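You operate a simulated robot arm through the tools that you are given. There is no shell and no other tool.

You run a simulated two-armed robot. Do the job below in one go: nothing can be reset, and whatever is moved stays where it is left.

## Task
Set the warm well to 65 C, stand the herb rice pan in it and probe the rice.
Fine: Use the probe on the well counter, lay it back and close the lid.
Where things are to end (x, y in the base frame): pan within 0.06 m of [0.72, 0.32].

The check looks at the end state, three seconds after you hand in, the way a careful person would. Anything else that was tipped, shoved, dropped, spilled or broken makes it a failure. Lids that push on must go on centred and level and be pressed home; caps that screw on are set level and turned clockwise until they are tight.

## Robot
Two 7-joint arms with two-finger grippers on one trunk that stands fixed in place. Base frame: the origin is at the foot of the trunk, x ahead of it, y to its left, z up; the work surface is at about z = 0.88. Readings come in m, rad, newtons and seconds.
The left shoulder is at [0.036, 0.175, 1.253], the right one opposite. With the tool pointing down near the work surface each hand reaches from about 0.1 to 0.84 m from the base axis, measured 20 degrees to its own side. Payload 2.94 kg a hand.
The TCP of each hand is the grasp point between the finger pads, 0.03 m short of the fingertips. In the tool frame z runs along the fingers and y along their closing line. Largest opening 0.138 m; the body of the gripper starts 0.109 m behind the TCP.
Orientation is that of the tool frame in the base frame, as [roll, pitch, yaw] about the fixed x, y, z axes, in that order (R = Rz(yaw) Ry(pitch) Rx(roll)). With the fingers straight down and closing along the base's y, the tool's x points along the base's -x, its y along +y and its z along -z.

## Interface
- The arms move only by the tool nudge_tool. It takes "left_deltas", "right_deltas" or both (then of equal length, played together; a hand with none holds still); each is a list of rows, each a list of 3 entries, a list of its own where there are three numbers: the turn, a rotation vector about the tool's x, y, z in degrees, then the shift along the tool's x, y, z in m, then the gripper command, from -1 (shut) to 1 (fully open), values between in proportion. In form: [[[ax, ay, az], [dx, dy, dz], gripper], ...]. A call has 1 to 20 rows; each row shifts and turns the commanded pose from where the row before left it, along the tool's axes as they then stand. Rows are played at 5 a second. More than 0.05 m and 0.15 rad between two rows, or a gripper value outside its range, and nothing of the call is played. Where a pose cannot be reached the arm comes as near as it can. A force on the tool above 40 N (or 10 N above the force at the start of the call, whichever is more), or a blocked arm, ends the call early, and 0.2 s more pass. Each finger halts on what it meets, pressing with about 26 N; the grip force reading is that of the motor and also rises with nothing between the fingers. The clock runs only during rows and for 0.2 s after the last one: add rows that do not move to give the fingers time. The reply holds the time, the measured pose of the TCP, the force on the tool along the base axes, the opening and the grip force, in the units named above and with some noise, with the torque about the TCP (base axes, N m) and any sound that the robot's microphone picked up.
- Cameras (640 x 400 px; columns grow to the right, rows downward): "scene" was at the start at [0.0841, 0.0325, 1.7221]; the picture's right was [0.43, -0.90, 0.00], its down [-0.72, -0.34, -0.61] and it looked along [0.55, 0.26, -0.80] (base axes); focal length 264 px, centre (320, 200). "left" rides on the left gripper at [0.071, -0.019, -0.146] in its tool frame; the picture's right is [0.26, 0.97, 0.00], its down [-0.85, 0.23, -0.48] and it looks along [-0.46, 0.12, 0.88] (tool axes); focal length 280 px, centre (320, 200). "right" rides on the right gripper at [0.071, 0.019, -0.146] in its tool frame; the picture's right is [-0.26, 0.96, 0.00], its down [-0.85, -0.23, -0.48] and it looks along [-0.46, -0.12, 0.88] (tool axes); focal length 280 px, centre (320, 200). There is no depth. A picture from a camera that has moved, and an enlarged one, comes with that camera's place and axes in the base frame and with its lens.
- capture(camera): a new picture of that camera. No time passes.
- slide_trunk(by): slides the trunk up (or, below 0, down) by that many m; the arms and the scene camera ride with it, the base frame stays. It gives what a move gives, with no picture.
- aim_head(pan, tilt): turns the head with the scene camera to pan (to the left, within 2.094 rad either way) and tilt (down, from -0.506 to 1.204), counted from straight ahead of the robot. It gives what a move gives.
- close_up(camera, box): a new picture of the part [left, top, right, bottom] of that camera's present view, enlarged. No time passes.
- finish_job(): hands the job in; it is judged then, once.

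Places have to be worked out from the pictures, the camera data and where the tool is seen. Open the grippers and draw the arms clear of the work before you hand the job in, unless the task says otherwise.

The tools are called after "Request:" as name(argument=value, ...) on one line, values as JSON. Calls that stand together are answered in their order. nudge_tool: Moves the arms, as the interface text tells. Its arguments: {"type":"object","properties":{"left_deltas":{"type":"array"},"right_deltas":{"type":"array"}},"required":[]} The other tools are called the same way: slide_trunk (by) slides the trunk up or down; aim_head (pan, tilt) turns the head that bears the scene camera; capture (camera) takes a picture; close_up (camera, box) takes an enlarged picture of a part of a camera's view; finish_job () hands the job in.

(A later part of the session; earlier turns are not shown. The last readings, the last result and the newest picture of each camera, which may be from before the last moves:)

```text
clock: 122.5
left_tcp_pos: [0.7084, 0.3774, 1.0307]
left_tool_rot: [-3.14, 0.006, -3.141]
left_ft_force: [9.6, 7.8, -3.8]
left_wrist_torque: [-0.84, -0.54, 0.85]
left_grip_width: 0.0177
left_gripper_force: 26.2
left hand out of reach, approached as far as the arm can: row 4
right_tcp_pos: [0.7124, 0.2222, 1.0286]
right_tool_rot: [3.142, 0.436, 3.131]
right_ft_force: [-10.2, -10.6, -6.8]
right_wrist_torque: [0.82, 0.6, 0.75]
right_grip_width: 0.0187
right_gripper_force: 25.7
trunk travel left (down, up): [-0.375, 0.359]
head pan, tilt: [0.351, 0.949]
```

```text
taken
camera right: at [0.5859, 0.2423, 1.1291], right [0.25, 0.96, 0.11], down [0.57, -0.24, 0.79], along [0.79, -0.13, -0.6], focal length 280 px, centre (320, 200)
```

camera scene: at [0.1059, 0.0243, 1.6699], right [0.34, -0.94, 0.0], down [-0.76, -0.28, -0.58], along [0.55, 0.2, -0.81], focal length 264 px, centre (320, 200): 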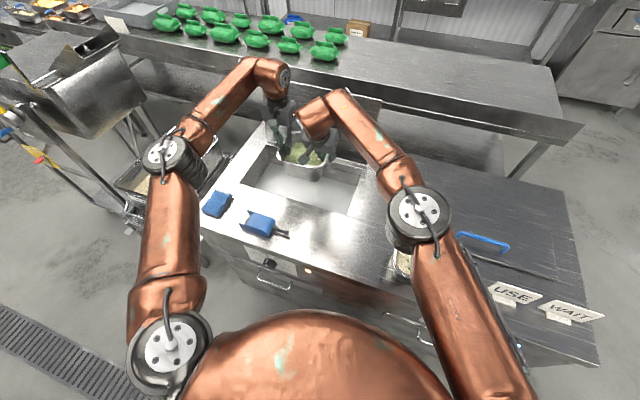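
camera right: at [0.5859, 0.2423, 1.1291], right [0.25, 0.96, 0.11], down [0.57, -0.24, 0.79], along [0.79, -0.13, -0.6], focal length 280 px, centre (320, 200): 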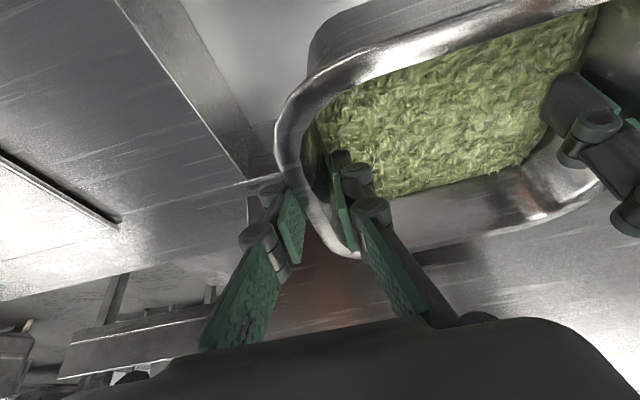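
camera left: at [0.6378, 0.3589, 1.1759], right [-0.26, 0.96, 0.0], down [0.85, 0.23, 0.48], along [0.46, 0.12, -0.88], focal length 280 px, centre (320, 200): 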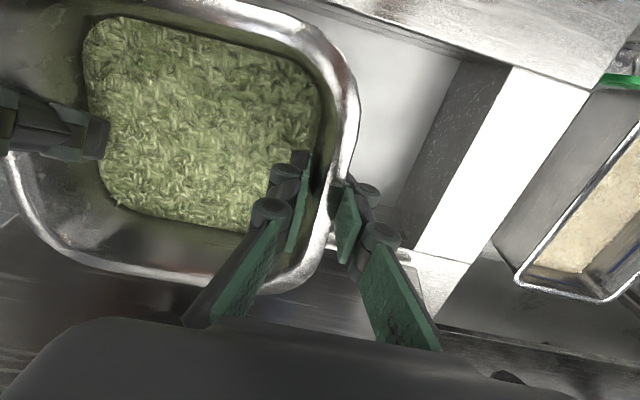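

The left arm just reached its limit: pan centre is now about (0.710, 0.300), 2 cm from the goal point and inside the well opening. I undo the slight twist (right hand back 4 mm) and lower a little, checking both arms.

Request:
nudge_tool(left_deltas=[[[0, 0, 0], [0, 0, 0], -1], [[0, 0, 0], [0, 0, 0.012], -1], [[0, 0, 0], [0, 0, 0.012], -1], [[0, 0, 0], [0, 0, 0], -1]], right_deltas=[[[0, 0, 0], [0.0045, 0, -0.0021], -1], [[0, 0, 0], [0.0051, 0, 0.0109], -1], [[0, 0, 0], [0.0051, 0, 0.0109], -1], [[0, 0, 0], [0, 0, 0], -1]])

```text
clock: 123.5
left_tcp_pos: [0.7085, 0.3803, 1.0052]
left_tool_rot: [3.141, 0.001, 3.14]
left_ft_force: [0.0, 28.8, -4.4]
left_wrist_torque: [-0.82, 0.48, 0.28]
left_grip_width: 0.0177
left_gripper_force: 25.7
right_tcp_pos: [0.7076, 0.2246, 1.0035]
right_tool_rot: [3.14, 0.437, 3.128]
right_ft_force: [0.7, -30.7, -6.9]
right_wrist_torque: [0.7, -0.47, -0.28]
right_grip_width: 0.0183
right_gripper_force: 26.2
trunk travel left (down, up): [-0.375, 0.359]
head pan, tilt: [0.351, 0.949]
```

It tracks down fine. The hands now squeeze toward each other (~30 N), so I spread them 1 mm each and keep lowering.

Request:
nudge_tool(left_deltas=[[[0, 0, 0], [0, 0.001, 0.002], -1], [[0, 0, 0], [0, 0, 0.012], -1], [[0, 0, 0], [0, 0, 0.012], -1], [[0, 0, 0], [0, 0, 0.012], -1], [[0, 0, 0], [0, 0, 0], -1]], right_deltas=[[[0, 0, 0], [0.0008, -0.001, 0.0018], -1], [[0, 0, 0], [0.0051, 0, 0.0109], -1], [[0, 0, 0], [0.0051, 0, 0.0109], -1], [[0, 0, 0], [0.0051, 0, 0.0109], -1], [[0, 0, 0], [0, 0, 0], -1]])

Request:
capture(camera="scene")

Request:
capture(camera="left")

```text
clock: 124.7
left_tcp_pos: [0.7083, 0.3806, 0.9668]
left_tool_rot: [3.142, 0.003, 3.141]
left_ft_force: [-0.1, 32.0, -4.5]
left_wrist_torque: [-0.87, 0.18, 0.2]
left_grip_width: 0.0166
left_gripper_force: 26.0
right_tcp_pos: [0.7057, 0.2261, 0.9658]
right_tool_rot: [-3.141, 0.433, 3.13]
right_ft_force: [0.4, -32.0, -7.5]
right_wrist_torque: [0.66, -0.14, -0.32]
right_grip_width: 0.0185
right_gripper_force: 25.6
trunk travel left (down, up): [-0.375, 0.359]
head pan, tilt: [0.351, 0.949]
```

```text
taken
camera scene: at [0.1068, 0.0274, 1.6698], right [0.34, -0.94, 0.0], down [-0.76, -0.28, -0.58], along [0.55, 0.2, -0.81], focal length 264 px, centre (320, 200)
```

scene: 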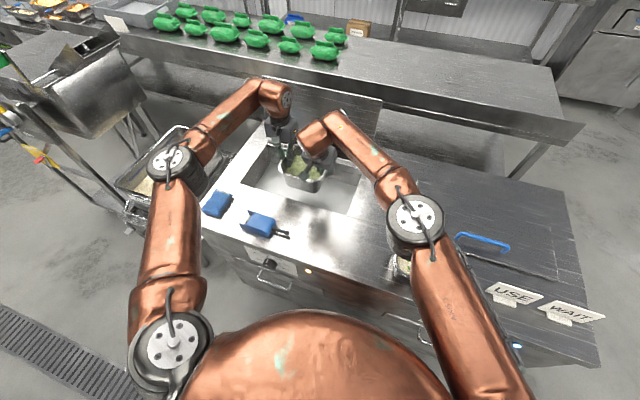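

```text
taken
camera left: at [0.6376, 0.3617, 1.1125], right [-0.26, 0.97, 0.0], down [0.85, 0.23, 0.48], along [0.46, 0.12, -0.88], focal length 280 px, centre (320, 200)
```

left: 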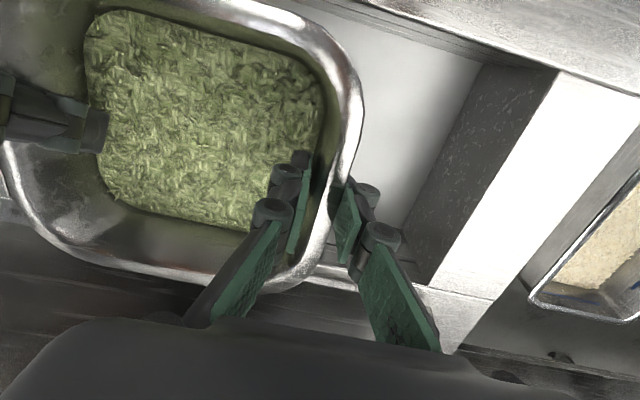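

The squeeze is still 32 N (hands 3.5 mm closer than at the grip), so I spread them another 1.5 mm each and check before lowering on.

Request:
nudge_tool(left_deltas=[[[0, 0, 0], [0, 0.0015, 0], -1], [[0, 0, 0], [0, 0, 0], -1]], right_deltas=[[[0, 0, 0], [0, -0.0015, 0], -1], [[0, 0, 0], [0, 0, 0], -1]])

```text
clock: 125.3
left_tcp_pos: [0.7096, 0.381, 0.966]
left_tool_rot: [-3.137, 0.003, 3.14]
left_ft_force: [0.0, 24.4, -4.5]
left_wrist_torque: [-0.81, -0.06, 0.21]
left_grip_width: 0.0165
left_gripper_force: 25.8
right_tcp_pos: [0.7055, 0.2248, 0.9657]
right_tool_rot: [3.139, 0.434, 3.132]
right_ft_force: [-0.2, -26.3, -7.8]
right_wrist_torque: [0.66, 0.08, -0.29]
right_grip_width: 0.0182
right_gripper_force: 26.6
trunk travel left (down, up): [-0.375, 0.359]
head pan, tilt: [0.351, 0.949]
```

Down to 25 N; I spread a bit more and continue lowering.

Request:
nudge_tool(left_deltas=[[[0, 0, 0], [0, 0.002, 0], -1], [[0, 0, 0], [0, 0.001, 0.012], -1], [[0, 0, 0], [0, 0, 0.012], -1], [[0, 0, 0], [0, 0, 0.012], -1], [[0, 0, 0], [0, 0, 0], -1]], right_deltas=[[[0, 0, 0], [0, -0.002, 0], -1], [[0, 0, 0], [0.0051, -0.001, 0.0109], -1], [[0, 0, 0], [0.0051, 0, 0.0109], -1], [[0, 0, 0], [0.0051, 0, 0.0109], -1], [[0, 0, 0], [0, 0, 0], -1]])

```text
clock: 126.5
left_tcp_pos: [0.7099, 0.3793, 0.9311]
left_tool_rot: [-3.132, 0.003, 3.136]
left_ft_force: [-0.3, -0.9, -3.5]
left_wrist_torque: [-1.15, 0.2, 0.12]
left_grip_width: 0.016
left_gripper_force: 26.7
right_tcp_pos: [0.7046, 0.224, 0.9294]
right_tool_rot: [3.134, 0.435, 3.132]
right_ft_force: [1.0, 0.8, -7.1]
right_wrist_torque: [0.87, -0.19, -0.25]
right_grip_width: 0.0182
right_gripper_force: 26.1
trunk travel left (down, up): [-0.375, 0.359]
head pan, tilt: [0.351, 0.949]
```

Sideways forces are gone. I keep lowering toward the well floor (expected when TCP z≈0.87).

Request:
nudge_tool(left_deltas=[[[0, 0, 0], [0, 0, 0.012], -1], [[0, 0, 0], [0, 0, 0.012], -1], [[0, 0, 0], [0, 0, 0.012], -1], [[0, 0, 0], [0, 0, 0], -1]], right_deltas=[[[0, 0, 0], [0.0051, 0, 0.0109], -1], [[0, 0, 0], [0.0051, 0, 0.0109], -1], [[0, 0, 0], [0.0051, 0, 0.0109], -1], [[0, 0, 0], [0, 0, 0], -1]])

Request:
capture(camera="left")

Request:
capture(camera="scene")

```text
clock: 127.5
left_tcp_pos: [0.7095, 0.3777, 0.8947]
left_tool_rot: [-3.13, 0.003, 3.139]
left_ft_force: [0.2, -11.9, -6.1]
left_wrist_torque: [-1.06, 0.01, 0.28]
left_grip_width: 0.0159
left_gripper_force: 26.4
right_tcp_pos: [0.7045, 0.2242, 0.8934]
right_tool_rot: [3.134, 0.435, 3.134]
right_ft_force: [-0.1, 11.4, -6.0]
right_wrist_torque: [1.06, 0.01, -0.22]
right_grip_width: 0.0176
right_gripper_force: 26.1
trunk travel left (down, up): [-0.375, 0.359]
head pan, tilt: [0.351, 0.949]
```

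```text
taken
camera left: at [0.6386, 0.3624, 1.0408], right [-0.26, 0.97, -0.01], down [0.85, 0.23, 0.48], along [0.46, 0.11, -0.88], focal length 280 px, centre (320, 200)
```

left: 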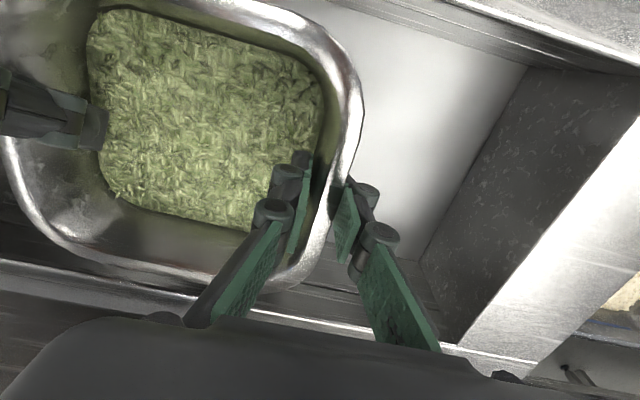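

```text
taken
camera scene: at [0.1067, 0.0273, 1.6698], right [0.34, -0.94, 0.0], down [-0.76, -0.28, -0.58], along [0.55, 0.2, -0.81], focal length 264 px, centre (320, 200)
```

scene: 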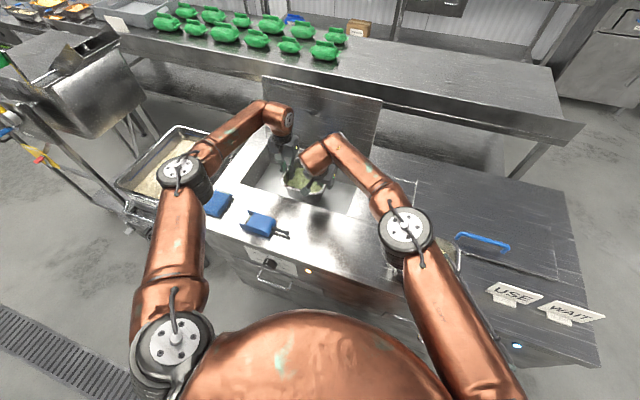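

Still free of the walls. I lower another 2 cm in small rows.

Request:
nudge_tool(left_deltas=[[[0, 0, 0], [0, -0.0005, 0.008], -1], [[0, 0, 0], [0, 0, 0.008], -1], [[0, 0, 0], [0, 0, 0], -1]], right_deltas=[[[0, 0, 0], [0.0034, 0.0005, 0.0073], -1], [[0, 0, 0], [0.0034, 0, 0.0073], -1], [[0, 0, 0], [0, 0, 0], -1]])

Request:
capture(camera="right")

```text
clock: 128.3
left_tcp_pos: [0.7103, 0.3801, 0.8791]
left_tool_rot: [-3.133, 0.003, 3.137]
left_ft_force: [1.3, -12.8, -5.9]
left_wrist_torque: [-1.07, 0.04, 0.32]
left_grip_width: 0.0159
left_gripper_force: 25.6
right_tcp_pos: [0.7039, 0.2241, 0.8778]
right_tool_rot: [3.138, 0.436, 3.133]
right_ft_force: [-1.5, 13.8, -5.8]
right_wrist_torque: [1.06, 0.01, -0.1]
right_grip_width: 0.018
right_gripper_force: 25.7
trunk travel left (down, up): [-0.375, 0.359]
head pan, tilt: [0.351, 0.949]
```

```text
taken
camera right: at [0.5796, 0.2429, 0.9782], right [0.24, 0.96, 0.11], down [0.57, -0.24, 0.79], along [0.79, -0.13, -0.6], focal length 280 px, centre (320, 200)
```

right: 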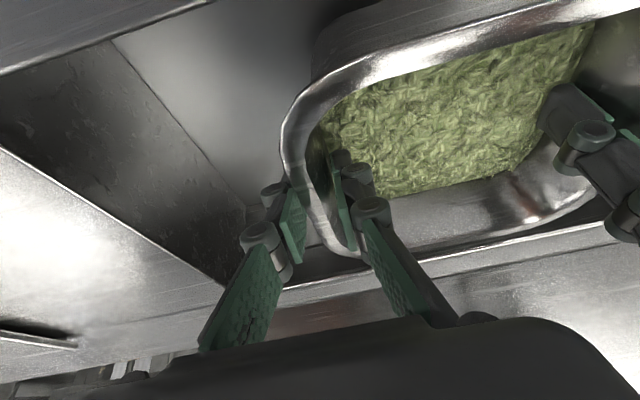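

The pan's rim is near counter level and clear of the walls. I lower in 4 mm rows until the floor takes the weight.

Request:
nudge_tool(left_deltas=[[[0, 0, 0], [0, 0, 0.004], -1], [[0, 0, 0], [0, 0, 0.004], -1], [[0, 0, 0], [0, 0, 0], -1]], right_deltas=[[[0, 0, 0], [0.0017, 0, 0.0036], -1], [[0, 0, 0], [0.0017, 0, 0.0036], -1], [[0, 0, 0], [0, 0, 0], -1]])

```text
clock: 129.1
left_tcp_pos: [0.7095, 0.3799, 0.8706]
left_tool_rot: [-3.134, 0.004, 3.14]
left_ft_force: [3.0, -15.2, -6.4]
left_wrist_torque: [-1.05, -0.1, 0.41]
left_grip_width: 0.0159
left_gripper_force: 26.2
right_tcp_pos: [0.7062, 0.2245, 0.8691]
right_tool_rot: [3.135, 0.435, 3.132]
right_ft_force: [-2.5, 14.7, -3.9]
right_wrist_torque: [1.2, 0.18, 0.04]
right_grip_width: 0.0181
right_gripper_force: 26.1
trunk travel left (down, up): [-0.375, 0.359]
head pan, tilt: [0.351, 0.949]
```

Still hanging freely (−10 N). Further down in small rows.

Request:
nudge_tool(left_deltas=[[[0, 0, 0], [0, 0, 0.004], -1], [[0, 0, 0], [0, 0, 0.004], -1], [[0, 0, 0], [0, 0, 0], -1]], right_deltas=[[[0, 0, 0], [0.0017, 0, 0.0036], -1], [[0, 0, 0], [0.0017, 0, 0.0036], -1], [[0, 0, 0], [0, 0, 0], -1]])

```text
clock: 129.9
left_tcp_pos: [0.7094, 0.3788, 0.8636]
left_tool_rot: [-3.136, 0.005, 3.14]
left_ft_force: [3.2, -16.5, -4.6]
left_wrist_torque: [-1.17, -0.02, 0.47]
left_grip_width: 0.0161
left_gripper_force: 26.4
right_tcp_pos: [0.7047, 0.2226, 0.8612]
right_tool_rot: [3.136, 0.438, 3.132]
right_ft_force: [-3.4, 15.3, -5.4]
right_wrist_torque: [1.16, 0.07, 0.08]
right_grip_width: 0.0179
right_gripper_force: 26.7
trunk travel left (down, up): [-0.375, 0.359]
head pan, tilt: [0.351, 0.949]
```

Request:
nudge_tool(left_deltas=[[[0, 0, 0], [0, 0, 0.004], -1], [[0, 0, 0], [0, 0, 0.004], -1], [[0, 0, 0], [0, 0, 0], -1]], right_deltas=[[[0, 0, 0], [0.0017, 0, 0.0036], -1], [[0, 0, 0], [0.0017, 0, 0.0036], -1], [[0, 0, 0], [0, 0, 0], -1]])

Request:
capture(camera="left")

```text
clock: 130.7
left_tcp_pos: [0.7079, 0.3797, 0.8553]
left_tool_rot: [-3.131, 0.006, -3.139]
left_ft_force: [4.0, -18.4, -5.9]
left_wrist_torque: [-1.14, -0.39, 0.44]
left_grip_width: 0.0159
left_gripper_force: 26.2
right_tcp_pos: [0.7057, 0.2234, 0.855]
right_tool_rot: [3.136, 0.436, 3.13]
right_ft_force: [-4.3, 18.6, 1.1]
right_wrist_torque: [1.2, 0.65, 0.23]
right_grip_width: 0.0181
right_gripper_force: 26.3
trunk travel left (down, up): [-0.375, 0.359]
head pan, tilt: [0.351, 0.949]
```

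```text
taken
camera left: at [0.6373, 0.3619, 1.0013], right [-0.26, 0.96, -0.01], down [0.85, 0.24, 0.48], along [0.46, 0.12, -0.88], focal length 280 px, centre (320, 200)
```

left: 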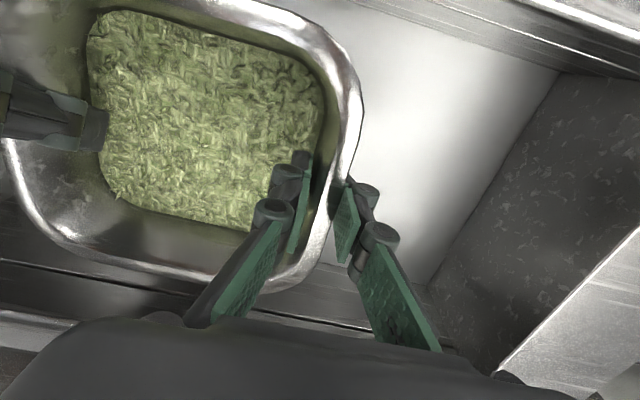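

The right side just touched down (its z force turned positive). A few mm more to seat the left side too.

Request:
nudge_tool(left_deltas=[[[0, 0, 0], [0, 0, 0.003], -1], [[0, 0, 0], [0, 0, 0], -1]], right_deltas=[[[0, 0, 0], [0.0004, 0, 0.0009], -1], [[0, 0, 0], [0, 0, 0], -1]])

```text
clock: 131.3
left_tcp_pos: [0.7085, 0.3797, 0.8556]
left_tool_rot: [-3.133, 0.006, -3.139]
left_ft_force: [5.8, -19.9, -5.0]
left_wrist_torque: [-1.02, -0.19, 0.49]
left_grip_width: 0.016
left_gripper_force: 26.5
left hand out of reach, approached as far as the arm can: row 1
right_tcp_pos: [0.7051, 0.2234, 0.8542]
right_tool_rot: [3.134, 0.437, 3.131]
right_ft_force: [-1.9, 20.8, 8.2]
right_wrist_torque: [1.34, 0.7, 0.27]
right_grip_width: 0.0181
right_gripper_force: 26.2
trunk travel left (down, up): [-0.375, 0.359]
head pan, tilt: [0.351, 0.949]
```

The left arm has no reach further down, so I lower both hands together with the trunk by 4 mm.

Request:
slide_trunk(by=-0.004)

```text
clock: 131.9
left_tcp_pos: [0.7077, 0.3802, 0.8542]
left_tool_rot: [-3.132, 0.009, 3.142]
left_ft_force: [5.8, -14.8, 2.4]
left_wrist_torque: [-1.3, 0.01, 0.71]
left_grip_width: 0.0167
left_gripper_force: 26.6
right_tcp_pos: [0.7052, 0.225, 0.8528]
right_tool_rot: [3.131, 0.443, 3.131]
right_ft_force: [0.3, 25.8, 22.3]
right_wrist_torque: [1.38, -0.05, 0.16]
right_grip_width: 0.018
right_gripper_force: 26.3
trunk travel left (down, up): [-0.371, 0.363]
head pan, tilt: [0.351, 0.949]
```

The pan now stands on the floor (both z forces upward). I relax the sideways pull by 1 mm each and then open both hands a little.

Request:
nudge_tool(left_deltas=[[[0, 0, 0], [0, -0.001, 0], -1], [[0, 0, 0], [0, 0, 0], -1], [[0, 0, 0], [0, 0, 0], -0.45], [[0, 0, 0], [0, 0, 0], -0.45], [[0, 0, 0], [0, 0, 0], -0.45], [[0, 0, 0], [0, 0, 0], -0.45]], right_deltas=[[[0, 0, 0], [0, 0.001, -0.001], -1], [[0, 0, 0], [0, 0, 0], -1], [[0, 0, 0], [0, 0, 0], -0.45], [[0, 0, 0], [0, 0, 0], -0.45], [[0, 0, 0], [0, 0, 0], -0.45], [[0, 0, 0], [0, 0, 0], -0.45]])

Request:
capture(camera="left")

Request:
capture(camera="right")

```text
clock: 133.3
left_tcp_pos: [0.7073, 0.3817, 0.8523]
left_tool_rot: [-3.135, 0.005, 3.141]
left_ft_force: [0.0, -0.5, -0.5]
left_wrist_torque: [0.0, -0.03, 0.02]
left_grip_width: 0.038
left_gripper_force: 0.0
right_tcp_pos: [0.7051, 0.224, 0.8506]
right_tool_rot: [3.138, 0.435, 3.131]
right_ft_force: [-0.6, -0.3, 0.4]
right_wrist_torque: [0.0, -0.04, -0.03]
right_grip_width: 0.038
right_gripper_force: 0.1
trunk travel left (down, up): [-0.371, 0.363]
head pan, tilt: [0.351, 0.949]
```

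```text
taken
camera left: at [0.6363, 0.3618, 0.9975], right [-0.26, 0.97, -0.01], down [0.85, 0.23, 0.48], along [0.46, 0.12, -0.88], focal length 280 px, centre (320, 200)
```

left: 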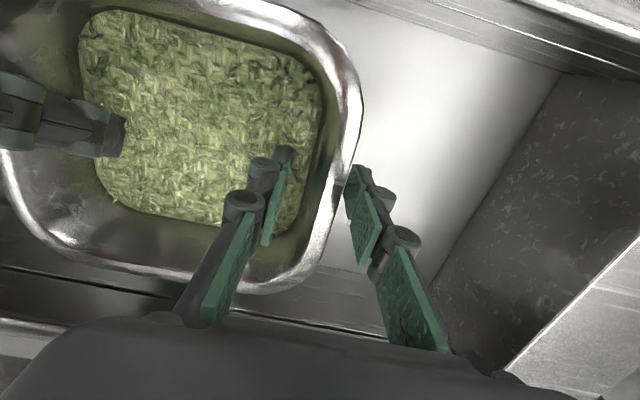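

```text
taken
camera right: at [0.5792, 0.2431, 0.9505], right [0.25, 0.96, 0.11], down [0.57, -0.24, 0.79], along [0.79, -0.13, -0.6], focal length 280 px, centre (320, 200)
```

right: 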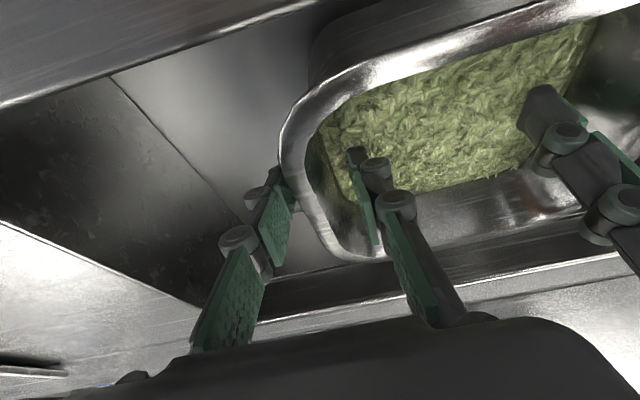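

Both hands are free of the rim with zero forces. I raise both straight up out of the pan.

Request:
nudge_tool(left_deltas=[[[0, 0, 0], [0, 0, -0.02], -0.45], [[0, 0, 0], [0, 0, -0.03], -0.45], [[0, 0, 0], [0, 0, -0.04], -0.45], [[0, 0, 0], [0, 0, -0.04], -0.45], [[0, 0, 0], [0, 0, -0.04], -0.45], [[0, 0, 0], [0, 0, 0], -0.45]], right_deltas=[[[0, 0, 0], [-0.0084, 0, -0.0181], -0.45], [[0, 0, 0], [-0.0127, 0, -0.0272], -0.45], [[0, 0, 0], [-0.0169, 0, -0.0362], -0.45], [[0, 0, 0], [-0.0169, 0, -0.0362], -0.45], [[0, 0, 0], [-0.0169, 0, -0.0362], -0.45], [[0, 0, 0], [0, 0, 0], -0.45]])

Request:
capture(camera="left")

Request:
capture(camera="right")

Request:
capture(camera="scene")

```text
clock: 134.7
left_tcp_pos: [0.7065, 0.3799, 1.0223]
left_tool_rot: [-3.136, 0.006, 3.14]
left_ft_force: [0.9, -0.4, 0.0]
left_wrist_torque: [0.0, 0.0, -0.01]
left_grip_width: 0.0378
left_gripper_force: 0.1
right_tcp_pos: [0.7051, 0.2239, 1.0174]
right_tool_rot: [3.14, 0.437, 3.131]
right_ft_force: [0.3, 0.4, -0.1]
right_wrist_torque: [-0.06, -0.05, 0.02]
right_grip_width: 0.0382
right_gripper_force: 0.0
trunk travel left (down, up): [-0.371, 0.363]
head pan, tilt: [0.351, 0.949]
```

```text
taken
camera left: at [0.6355, 0.3628, 1.1677], right [-0.26, 0.97, -0.01], down [0.85, 0.23, 0.48], along [0.46, 0.12, -0.88], focal length 280 px, centre (320, 200)
```

left: 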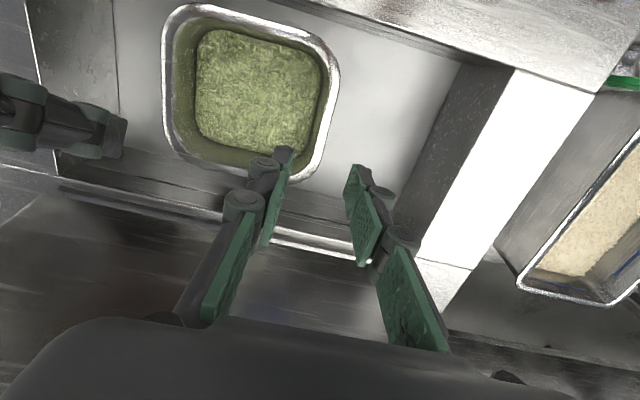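

```text
taken
camera right: at [0.5798, 0.2428, 1.1189], right [0.25, 0.96, 0.11], down [0.57, -0.24, 0.79], along [0.79, -0.13, -0.6], focal length 280 px, centre (320, 200)
```

right: 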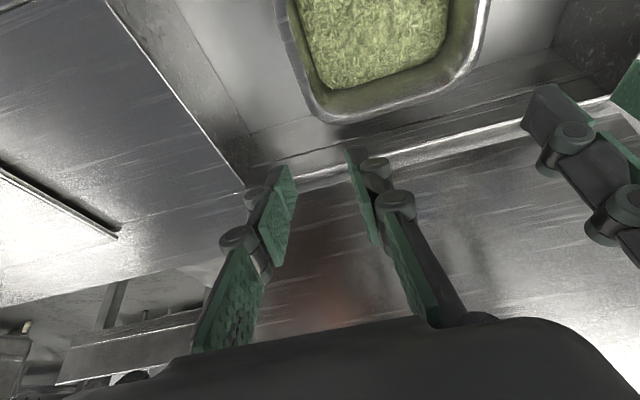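

```text
taken
camera scene: at [0.1089, 0.0274, 1.6656], right [0.34, -0.94, 0.0], down [-0.76, -0.28, -0.58], along [0.55, 0.2, -0.81], focal length 264 px, centre (320, 200)
```

scene: 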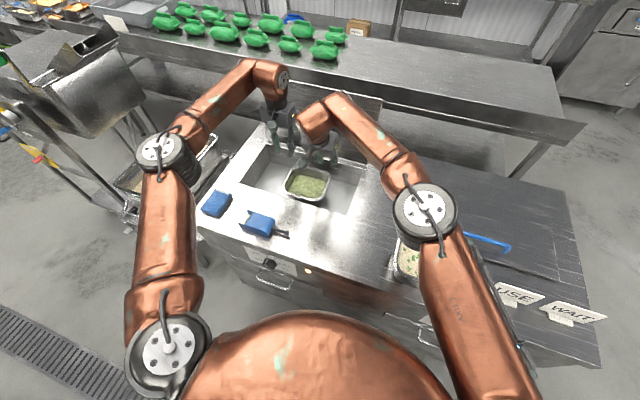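

The pan stands in the well, centre about (0.70, 0.303). Now I withdraw the right hand to its side and bring the left hand over the front of the counter to look at the probe.

Request:
nudge_tool(left_deltas=[[[0, 0, 0], [0.0307, 0, -0.0148], 0], [[0, 0, 0], [0.0307, 0, -0.0148], 0], [[0, 0, 0], [0.0307, 0, -0.0148], 0], [[0, 0, 0], [0.0307, 0, -0.0148], 0], [[0, 0, 0], [0.0307, 0, -0.0148], 0], [[0, 0, 0], [0.0307, 0, -0.0148], 0], [[0, 0, 0], [0.0307, 0, -0.0148], 0], [[0, 0, 0], [0.0307, 0, -0.0148], 0], [[0, 0, 0], [0.0307, 0, -0.0148], 0], [[0, 0, 0], [0.0307, 0, -0.0148], 0], [[0, 0, 0], [0, 0, 0], 0]], right_deltas=[[[0, 0, 0], [0.0172, -0.0272, -0.0223], 0], [[0, 0, 0], [0.0172, -0.0272, -0.0223], 0], [[0, 0, 0], [0.0172, -0.0272, -0.0223], 0], [[0, 0, 0], [0.0172, -0.0272, -0.0223], 0], [[0, 0, 0], [0.0172, -0.0272, -0.0223], 0], [[0, 0, 0], [0.0172, -0.0272, -0.0223], 0], [[0, 0, 0], [0.0172, -0.0272, -0.0223], 0], [[0, 0, 0], [0.0172, -0.0272, -0.0223], 0], [[0, 0, 0], [0.0172, -0.0272, -0.0223], 0], [[0, 0, 0], [0.0172, -0.0272, -0.0223], 0], [[0, 0, 0], [0, 0, 0], 0]])

Request:
capture(camera="left")

Request:
capture(camera="scene")

```text
clock: 137.1
left_tcp_pos: [0.3998, 0.3826, 1.167]
left_tool_rot: [-3.133, 0.005, 3.14]
left_ft_force: [0.0, -0.5, 0.0]
left_wrist_torque: [-0.01, 0.03, 0.0]
left_grip_width: 0.069
left_gripper_force: 0.0
right_tcp_pos: [0.4535, -0.0477, 1.1484]
right_tool_rot: [3.138, 0.436, 3.131]
right_ft_force: [0.7, 0.2, 0.5]
right_wrist_torque: [-0.02, 0.02, 0.01]
right_grip_width: 0.0692
right_gripper_force: 0.0
trunk travel left (down, up): [-0.371, 0.363]
head pan, tilt: [0.351, 0.949]
```

```text
taken
camera left: at [0.3281, 0.3639, 1.3136], right [-0.26, 0.97, -0.01], down [0.85, 0.23, 0.48], along [0.46, 0.12, -0.88], focal length 280 px, centre (320, 200)
```

left: 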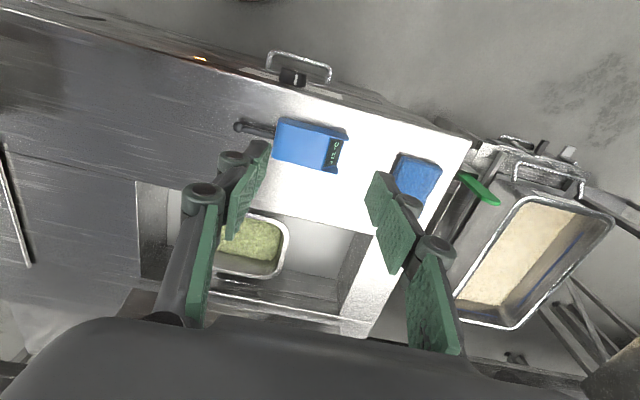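

```text
taken
camera scene: at [0.1089, 0.0272, 1.6656], right [0.34, -0.94, 0.0], down [-0.76, -0.28, -0.58], along [0.55, 0.2, -0.81], focal length 264 px, centre (320, 200)
```

scene: 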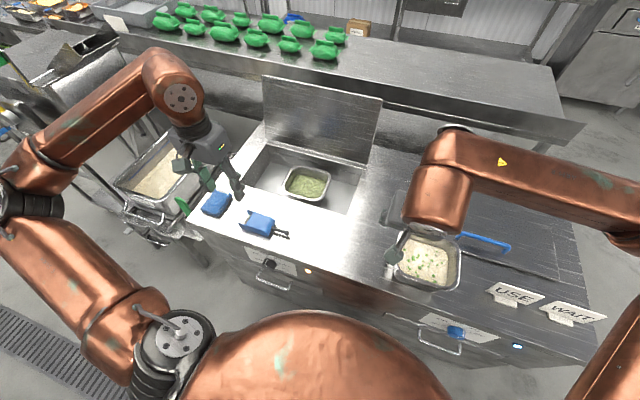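

Request:
close_up(camera="left", box=[220, 100, 370, 190])

Request:
close_up(camera="scene", box=[195, 180, 305, 250])

Request:
close_up(camera="scene", box=[240, 130, 380, 220])

```text
4.27 times, centred on (295, 145) of left
camera zoom: at [0.3281, 0.3639, 1.3136], right [-0.26, 0.97, -0.01], down [0.85, 0.23, 0.48], along [0.46, 0.12, -0.88], focal length 1196 px, centre (427, 435)
```

zoom: 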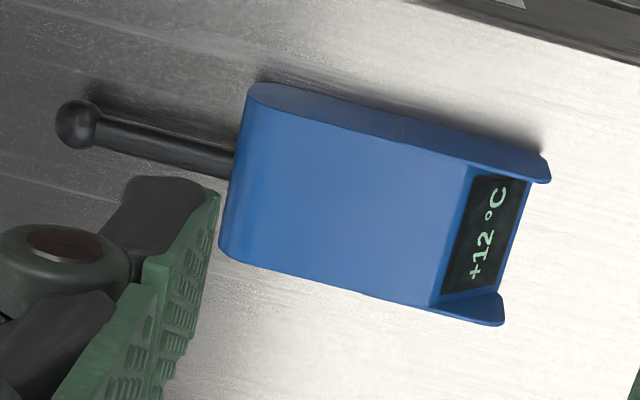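

```text
5.71 times, centred on (250, 215) of scene
camera zoom: at [0.1089, 0.0272, 1.6656], right [0.34, -0.94, 0.0], down [-0.76, -0.28, -0.58], along [0.55, 0.2, -0.81], focal length 1510 px, centre (720, 114)
```

zoom: 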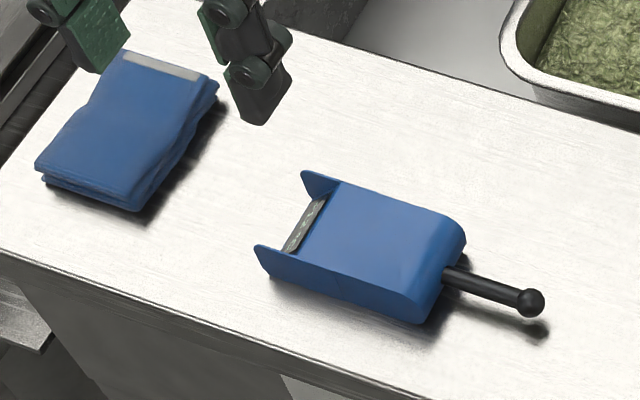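

```text
4.44 times, centred on (310, 175) of scene
camera zoom: at [0.1089, 0.0272, 1.6656], right [0.34, -0.94, 0.0], down [-0.76, -0.28, -0.58], along [0.55, 0.2, -0.81], focal length 1175 px, centre (364, 311)
```

zoom: 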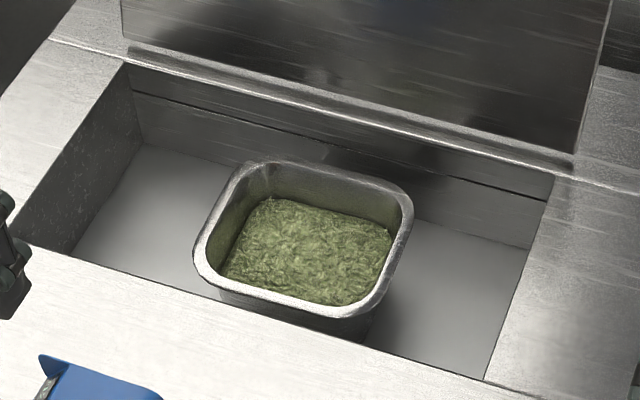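

The probe's body is about 0.054 × 0.10 × 0.04 m, centred at (0.4545, 0.375, 0.905), with its stem and ball tip pointing to −y (tip at y≈0.264). The pan stands cleanly in the well. I turn the left hand so its fingers close along x, in free space above.

Request:
nudge_tool(left_deltas=[[[0, 0, 0], [-0.033, 0, 0.01], 0.2], [[0, 0, 0], [-0.033, 0, 0.01], 0.2], [[0, 0, 0], [-0.033, 0, 0.01], 0.2], [[0, 0, -7.5], [0, 0, 0], 0.2], [[0, 0, -7.5], [0, 0, 0], 0.2], [[0, 0, -7.5], [0, 0, 0], 0.2], [[0, 0, -7.5], [0, 0, 0], 0.2], [[0, 0, -7.5], [0, 0, 0], 0.2], [[0, 0, -7.5], [0, 0, 0], 0.2], [[0, 0, -7.5], [0, 0, 0], 0.2], [[0, 0, -7.5], [0, 0, 0], 0.2], [[0, 0, -7.5], [0, 0, 0], 0.2], [[0, 0, -7.5], [0, 0, 0], 0.2], [[0, 0, -7.5], [0, 0, 0], 0.2], [[0, 0, -7.5], [0, 0, 0], 0.2], [[0, 0, 0], [0, 0, 0], 0.2]])

Request:
capture(camera="scene")

```text
clock: 140.5
left_tcp_pos: [0.4971, 0.3814, 1.1391]
left_tool_rot: [-3.137, -0.006, -1.573]
left_ft_force: [-0.2, 0.2, -0.5]
left_wrist_torque: [0.02, 0.0, 0.03]
left_grip_width: 0.0828
left_gripper_force: 0.2
right_tcp_pos: [0.4526, -0.048, 1.1484]
right_tool_rot: [3.137, 0.436, 3.131]
right_ft_force: [0.8, -0.5, 0.3]
right_wrist_torque: [0.0, 0.02, 0.02]
right_grip_width: 0.0692
right_gripper_force: 0.1
trunk travel left (down, up): [-0.371, 0.363]
head pan, tilt: [0.351, 0.949]
```

```text
taken
camera scene: at [0.107, 0.0259, 1.6659], right [0.34, -0.94, 0.0], down [-0.76, -0.28, -0.58], along [0.55, 0.2, -0.81], focal length 264 px, centre (320, 200)
```

scene: 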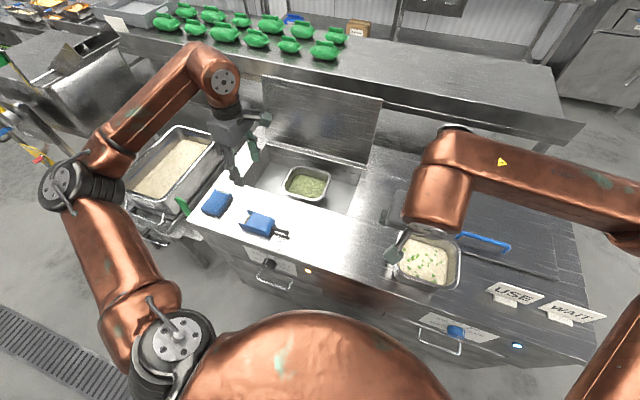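

Now I test the lean: −40° about x, and back to +35°, in free air.

Request:
nudge_tool(left_deltas=[[[0, 8, 0], [0, 0, 0], 0.2], [[0, 8, 0], [0, 0, 0], 0.2], [[0, 8, 0], [0, 0, 0], 0.2], [[0, 8, 0], [0, 0, 0], 0.2], [[0, 8, 0], [0, 0, 0], 0.2], [[0, 0, 0], [0, 0, 0], 0.2]])

Request:
capture(camera="left")

Request:
capture(camera="scene")

```text
clock: 141.9
left_tcp_pos: [0.4977, 0.3805, 1.1398]
left_tool_rot: [-3.134, -0.706, -1.58]
left_ft_force: [0.7, -1.2, 0.2]
left_wrist_torque: [0.06, 0.01, -0.05]
left_grip_width: 0.0826
left_gripper_force: 0.1
right_tcp_pos: [0.4524, -0.0491, 1.1493]
right_tool_rot: [3.134, 0.437, 3.131]
right_ft_force: [-1.1, 0.0, 0.4]
right_wrist_torque: [0.02, 0.0, 0.02]
right_grip_width: 0.0689
right_gripper_force: 0.1
trunk travel left (down, up): [-0.371, 0.363]
head pan, tilt: [0.351, 0.949]
```

```text
taken
camera left: at [0.5165, 0.4213, 1.2969], right [-0.97, -0.2, 0.16], down [-0.23, 0.96, -0.19], along [-0.12, -0.22, -0.97], focal length 280 px, centre (320, 200)
```

left: 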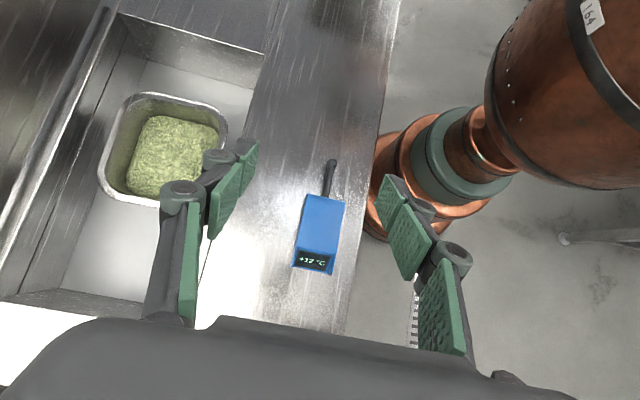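

```text
taken
camera scene: at [0.1069, 0.0252, 1.6659], right [0.34, -0.94, 0.0], down [-0.76, -0.28, -0.58], along [0.55, 0.2, -0.81], focal length 264 px, centre (320, 200)
```

scene: 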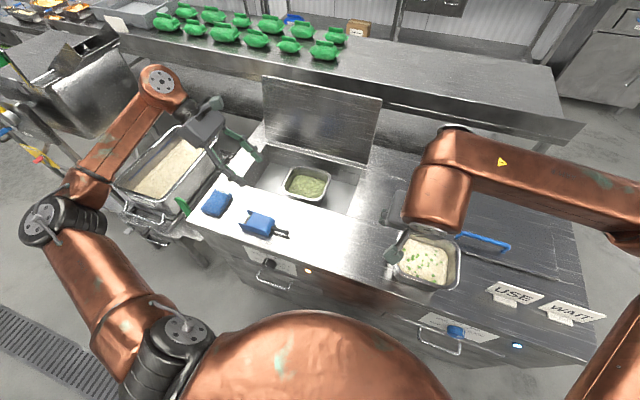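

The lean works and gives a nearly straight-down view of the probe; I zoom in to measure it precisely.

Request:
close_up(camera="left", box=[260, 140, 380, 290])

```text
2.67 times, centred on (320, 215) of left
camera zoom: at [0.5165, 0.4213, 1.2969], right [-0.97, -0.2, 0.16], down [-0.23, 0.96, -0.19], along [-0.12, -0.22, -0.97], focal length 748 px, centre (320, 160)
```

zoom: 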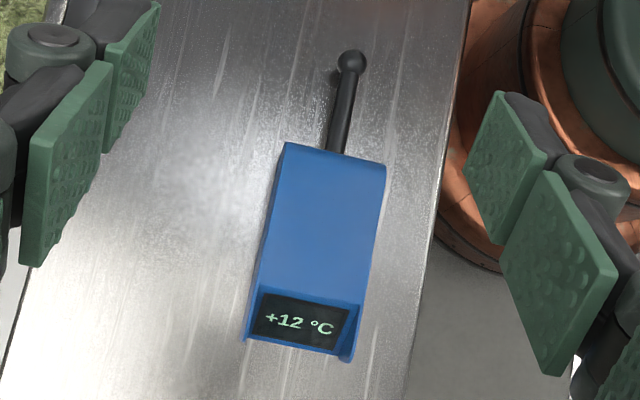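

Probe measured: body x≈0.436–0.489, y 0.332–0.431, top z≈0.925; ball tip near (0.459, 0.270, 0.90). Before gripping I test the +75° swing and the insertion position above the pan with empty hand.

Request:
nudge_tool(left_deltas=[[[0, -7.5, 0], [0, 0, 0], 0.2], [[0, -7.5, 0], [0, 0, 0], 0.2], [[0, -7.5, 0], [0, 0, 0], 0.2], [[0, -7.5, 0], [0, 0, 0], 0.2], [[0, -7.5, 0], [0, 0, 0], 0.2], [[0, -7.5, 0], [0, 0, 0], 0.2], [[0, -7.5, 0], [0, 0, 0], 0.2], [[0, -7.5, 0], [0, 0, 0], 0.2], [[0, -7.5, 0], [0, 0, 0], 0.2], [[0, -7.5, 0], [0, 0, 0], 0.2], [[0, 0, 0], [0, 0, 0], 0.2]])

Request:
capture(camera="scene")

```text
clock: 144.3
left_tcp_pos: [0.4973, 0.3823, 1.1395]
left_tool_rot: [-3.134, 0.605, -1.568]
left_ft_force: [-0.4, 0.4, 0.0]
left_wrist_torque: [0.02, -0.01, -0.02]
left_grip_width: 0.0828
left_gripper_force: 0.0
right_tcp_pos: [0.4527, -0.0478, 1.1483]
right_tool_rot: [3.138, 0.437, 3.131]
right_ft_force: [0.0, 0.0, 0.0]
right_wrist_torque: [-0.04, 0.04, 0.0]
right_grip_width: 0.0689
right_gripper_force: 0.1
trunk travel left (down, up): [-0.371, 0.363]
head pan, tilt: [0.351, 0.949]
```

```text
taken
camera scene: at [0.1068, 0.027, 1.6659], right [0.34, -0.94, 0.0], down [-0.76, -0.28, -0.58], along [0.55, 0.2, -0.81], focal length 264 px, centre (320, 200)
```

scene: 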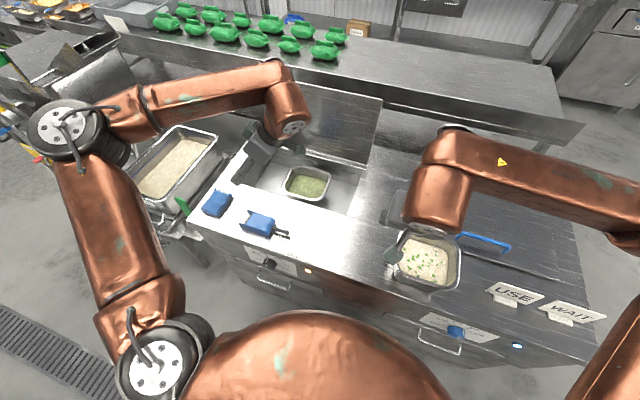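

The swing works. I check the insertion location: TCP over [0.70, 0.33] at z≈1.05, then at 0.90.

Request:
nudge_tool(left_deltas=[[[0, 0, 0], [0.0158, -0.0338, 0.0076], 0.2], [[0, 0, 0], [0.0158, -0.0338, 0.0076], 0.2], [[0, 0, 0], [0.0158, -0.0338, 0.0076], 0.2], [[0, 0, 0], [0.0158, -0.0338, 0.0076], 0.2], [[0, 0, 0], [0.0158, -0.0338, 0.0076], 0.2], [[0, 0, 0], [0.0158, -0.0338, 0.0076], 0.2], [[0, 0, 0], [0.0228, 0, 0.0329], 0.2], [[0, 0, 0], [0.0228, 0, 0.0329], 0.2], [[0, 0, 0], [0.0228, 0, 0.0329], 0.2], [[0, 0, 0], [0, 0, 0], 0.2]])

Request:
capture(camera="left")

Request:
capture(camera="scene")

```text
clock: 146.5
left_tcp_pos: [0.7014, 0.3268, 0.9268]
left_tool_rot: [-3.133, 0.606, -1.568]
left_ft_force: [-0.5, -0.3, 0.5]
left_wrist_torque: [-0.02, -0.01, -0.02]
left_grip_width: 0.0828
left_gripper_force: 0.0
right_tcp_pos: [0.4531, -0.0475, 1.1492]
right_tool_rot: [3.135, 0.439, 3.131]
right_ft_force: [0.2, -0.3, -0.3]
right_wrist_torque: [0.0, -0.03, 0.02]
right_grip_width: 0.0689
right_gripper_force: 0.1
trunk travel left (down, up): [-0.371, 0.363]
head pan, tilt: [0.351, 0.949]
```

```text
taken
camera left: at [0.7209, 0.1857, 1.0075], right [-0.96, -0.21, -0.16], down [-0.24, 0.43, 0.87], along [-0.12, 0.88, -0.46], focal length 280 px, centre (320, 200)
```

left: 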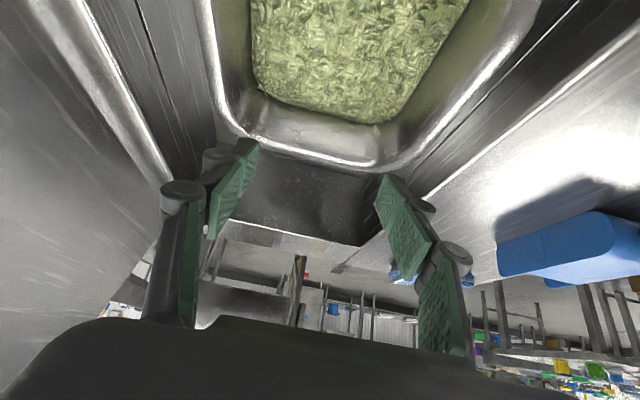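

```text
taken
camera scene: at [0.1065, 0.0252, 1.666], right [0.34, -0.94, 0.0], down [-0.76, -0.28, -0.58], along [0.55, 0.2, -0.81], focal length 264 px, centre (320, 200)
```

scene: 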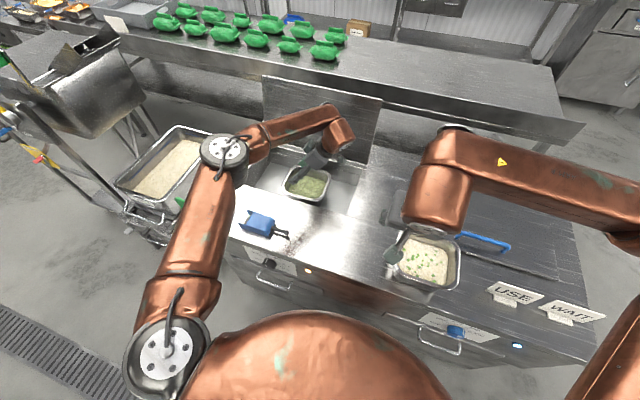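

The insertion pose is reachable and the pan's centre is confirmed at about (0.702, 0.303). I go back the same way to above the probe.

Request:
nudge_tool(left_deltas=[[[0, 0, 0], [-0.0228, 0, -0.0329], 0.2], [[0, 0, 0], [-0.0228, 0, -0.0329], 0.2], [[0, 0, 0], [-0.0228, 0, -0.0329], 0.2], [[0, 0, 0], [-0.0158, 0.0338, -0.0076], 0.2], [[0, 0, 0], [-0.0158, 0.0338, -0.0076], 0.2], [[0, 0, 0], [-0.0158, 0.0338, -0.0076], 0.2], [[0, 0, 0], [-0.0158, 0.0338, -0.0076], 0.2], [[0, 0, 0], [-0.0158, 0.0338, -0.0076], 0.2], [[0, 0, 0], [-0.0158, 0.0338, -0.0076], 0.2], [[0, 7.5, 0], [0, 0, 0], 0.2], [[0, 7.5, 0], [0, 0, 0], 0.2], [[0, 7.5, 0], [0, 0, 0], 0.2], [[0, 7.5, 0], [0, 0, 0], 0.2], [[0, 7.5, 0], [0, 0, 0], 0.2], [[0, 7.5, 0], [0, 0, 0], 0.2], [[0, 7.5, 0], [0, 0, 0], 0.2], [[0, 7.5, 0], [0, 0, 0], 0.2], [[0, 7.5, 0], [0, 0, 0], 0.2], [[0, 7.5, 0], [0, 0, 0], 0.2], [[0, 0, 0], [0, 0, 0], 0.2]])

```text
clock: 150.7
left_tcp_pos: [0.4981, 0.3805, 1.139]
left_tool_rot: [-3.133, -0.705, -1.579]
left_ft_force: [0.5, -0.3, 0.8]
left_wrist_torque: [0.02, 0.01, -0.01]
left_grip_width: 0.083
left_gripper_force: 0.0
right_tcp_pos: [0.4519, -0.0478, 1.1485]
right_tool_rot: [3.134, 0.436, 3.13]
right_ft_force: [-0.3, -0.3, -0.6]
right_wrist_torque: [0.01, 0.02, -0.03]
right_grip_width: 0.069
right_gripper_force: 0.1
trunk travel left (down, up): [-0.371, 0.363]
head pan, tilt: [0.351, 0.949]
```

Back above the probe with the −40° lean. I descend toward the body, stopping about 7 cm above to check alignment.

Request:
nudge_tool(left_deltas=[[[0, 0, 0], [-0.0231, 0.0097, 0.0292], 0.2], [[0, 0, 0], [-0.0231, 0.0097, 0.0292], 0.2], [[0, 0, 0], [-0.0231, 0.0097, 0.0292], 0.2], [[0, 0, 0], [-0.0231, 0.0097, 0.0292], 0.2], [[0, 0, 0], [0, 0, 0], 0.2]])

Request:
capture(camera="left")

Request:
close_up(camera="scene", box=[170, 150, 310, 250])

```text
clock: 151.9
left_tcp_pos: [0.4591, 0.3762, 0.9883]
left_tool_rot: [-3.132, -0.703, -1.579]
left_ft_force: [-0.6, -0.6, 0.3]
left_wrist_torque: [0.03, 0.01, 0.01]
left_grip_width: 0.0827
left_gripper_force: 0.1
right_tcp_pos: [0.4532, -0.0485, 1.1485]
right_tool_rot: [3.138, 0.437, 3.129]
right_ft_force: [0.0, 0.7, -0.2]
right_wrist_torque: [0.01, 0.01, -0.02]
right_grip_width: 0.0691
right_gripper_force: 0.0
trunk travel left (down, up): [-0.371, 0.363]
head pan, tilt: [0.351, 0.949]
```

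```text
taken
camera left: at [0.4787, 0.4169, 1.1468], right [-0.97, -0.2, 0.16], down [-0.23, 0.96, -0.19], along [-0.12, -0.22, -0.97], focal length 280 px, centre (320, 200)
```

left: 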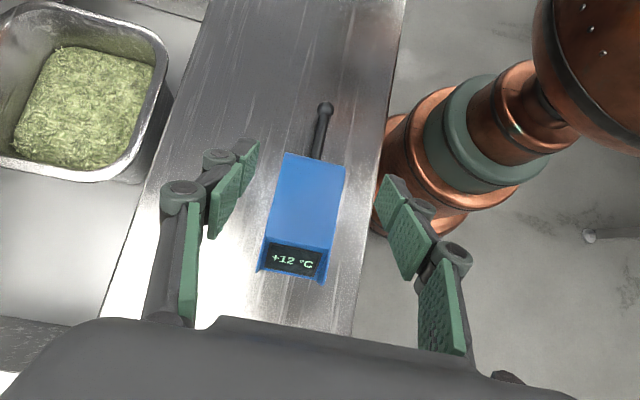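

```text
4.00 times, centred on (240, 200) of scene
camera zoom: at [0.1069, 0.0254, 1.6659], right [0.34, -0.94, 0.0], down [-0.76, -0.28, -0.58], along [0.55, 0.2, -0.81], focal length 1057 px, centre (640, 200)
```

zoom: 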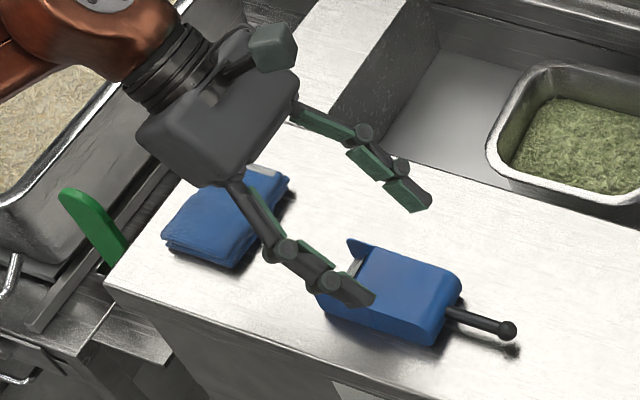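

Aligned: body centre x≈0.462, hand at 0.459. I go down to the grip height (TCP z≈0.92) and close.

Request:
nudge_tool(left_deltas=[[[0, 0, 0], [-0.0222, -0.001, 0.026], 0.2], [[0, 0, 0], [-0.0222, -0.001, 0.026], 0.2], [[0, 0, 0], [0, 0, 0], 0.2]])

Request:
capture(camera="left")

```text
clock: 152.7
left_tcp_pos: [0.4615, 0.377, 0.9216]
left_tool_rot: [-3.132, -0.705, -1.579]
left_ft_force: [-0.1, 0.2, -0.2]
left_wrist_torque: [-0.01, -0.01, 0.04]
left_grip_width: 0.0828
left_gripper_force: 0.0
right_tcp_pos: [0.4524, -0.048, 1.1489]
right_tool_rot: [3.136, 0.438, 3.131]
right_ft_force: [0.2, 0.0, 0.1]
right_wrist_torque: [0.06, 0.01, 0.01]
right_grip_width: 0.069
right_gripper_force: 0.1
trunk travel left (down, up): [-0.371, 0.363]
head pan, tilt: [0.351, 0.949]
```

```text
taken
camera left: at [0.4814, 0.4167, 1.0782], right [-0.97, -0.2, 0.16], down [-0.23, 0.96, -0.19], along [-0.12, -0.22, -0.97], focal length 280 px, centre (320, 200)
```

left: 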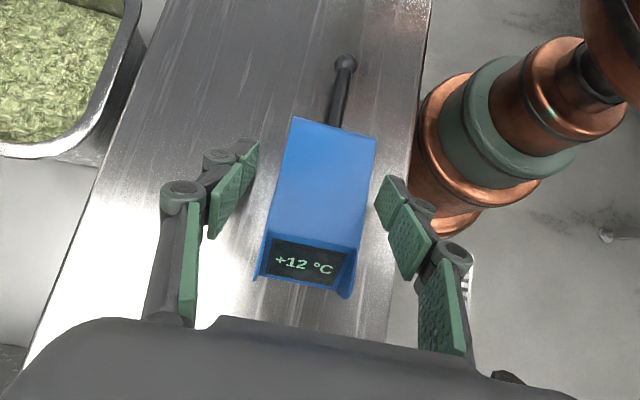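

The fingers straddle the body. I close on it.

Request:
nudge_tool(left_deltas=[[[0, 0, 0], [0, 0, 0], -1], [[0, 0, 0], [0, 0, 0], -1], [[0, 0, 0], [0, 0, 0], -1], [[0, 0, 0], [0, 0, 0], -1], [[0, 0, 0], [0, 0, 0], -1]])

Request:
capture(camera="left")

```text
clock: 153.9
left_tcp_pos: [0.4621, 0.3763, 0.9213]
left_tool_rot: [-3.134, -0.703, -1.578]
left_ft_force: [0.6, -0.5, 0.4]
left_wrist_torque: [-0.04, 0.04, 0.0]
left_grip_width: 0.0553
left_gripper_force: 26.0
right_tcp_pos: [0.4529, -0.0464, 1.1499]
right_tool_rot: [3.138, 0.437, 3.132]
right_ft_force: [-0.2, 0.1, 0.1]
right_wrist_torque: [0.0, -0.02, 0.0]
right_grip_width: 0.0691
right_gripper_force: 0.1
trunk travel left (down, up): [-0.371, 0.363]
head pan, tilt: [0.351, 0.949]
```

```text
taken
camera left: at [0.4814, 0.4169, 1.0783], right [-0.97, -0.2, 0.16], down [-0.23, 0.96, -0.19], along [-0.12, -0.22, -0.97], focal length 280 px, centre (320, 200)
```

left: 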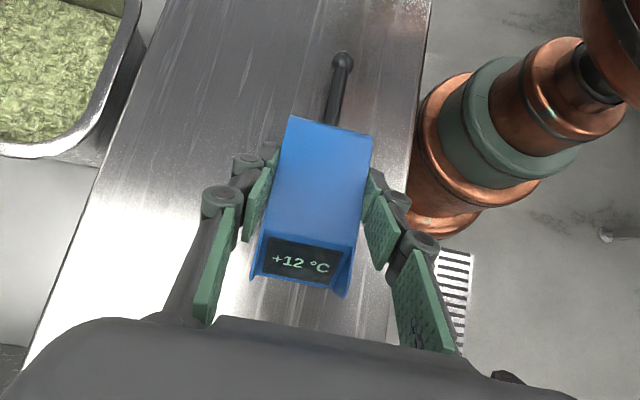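

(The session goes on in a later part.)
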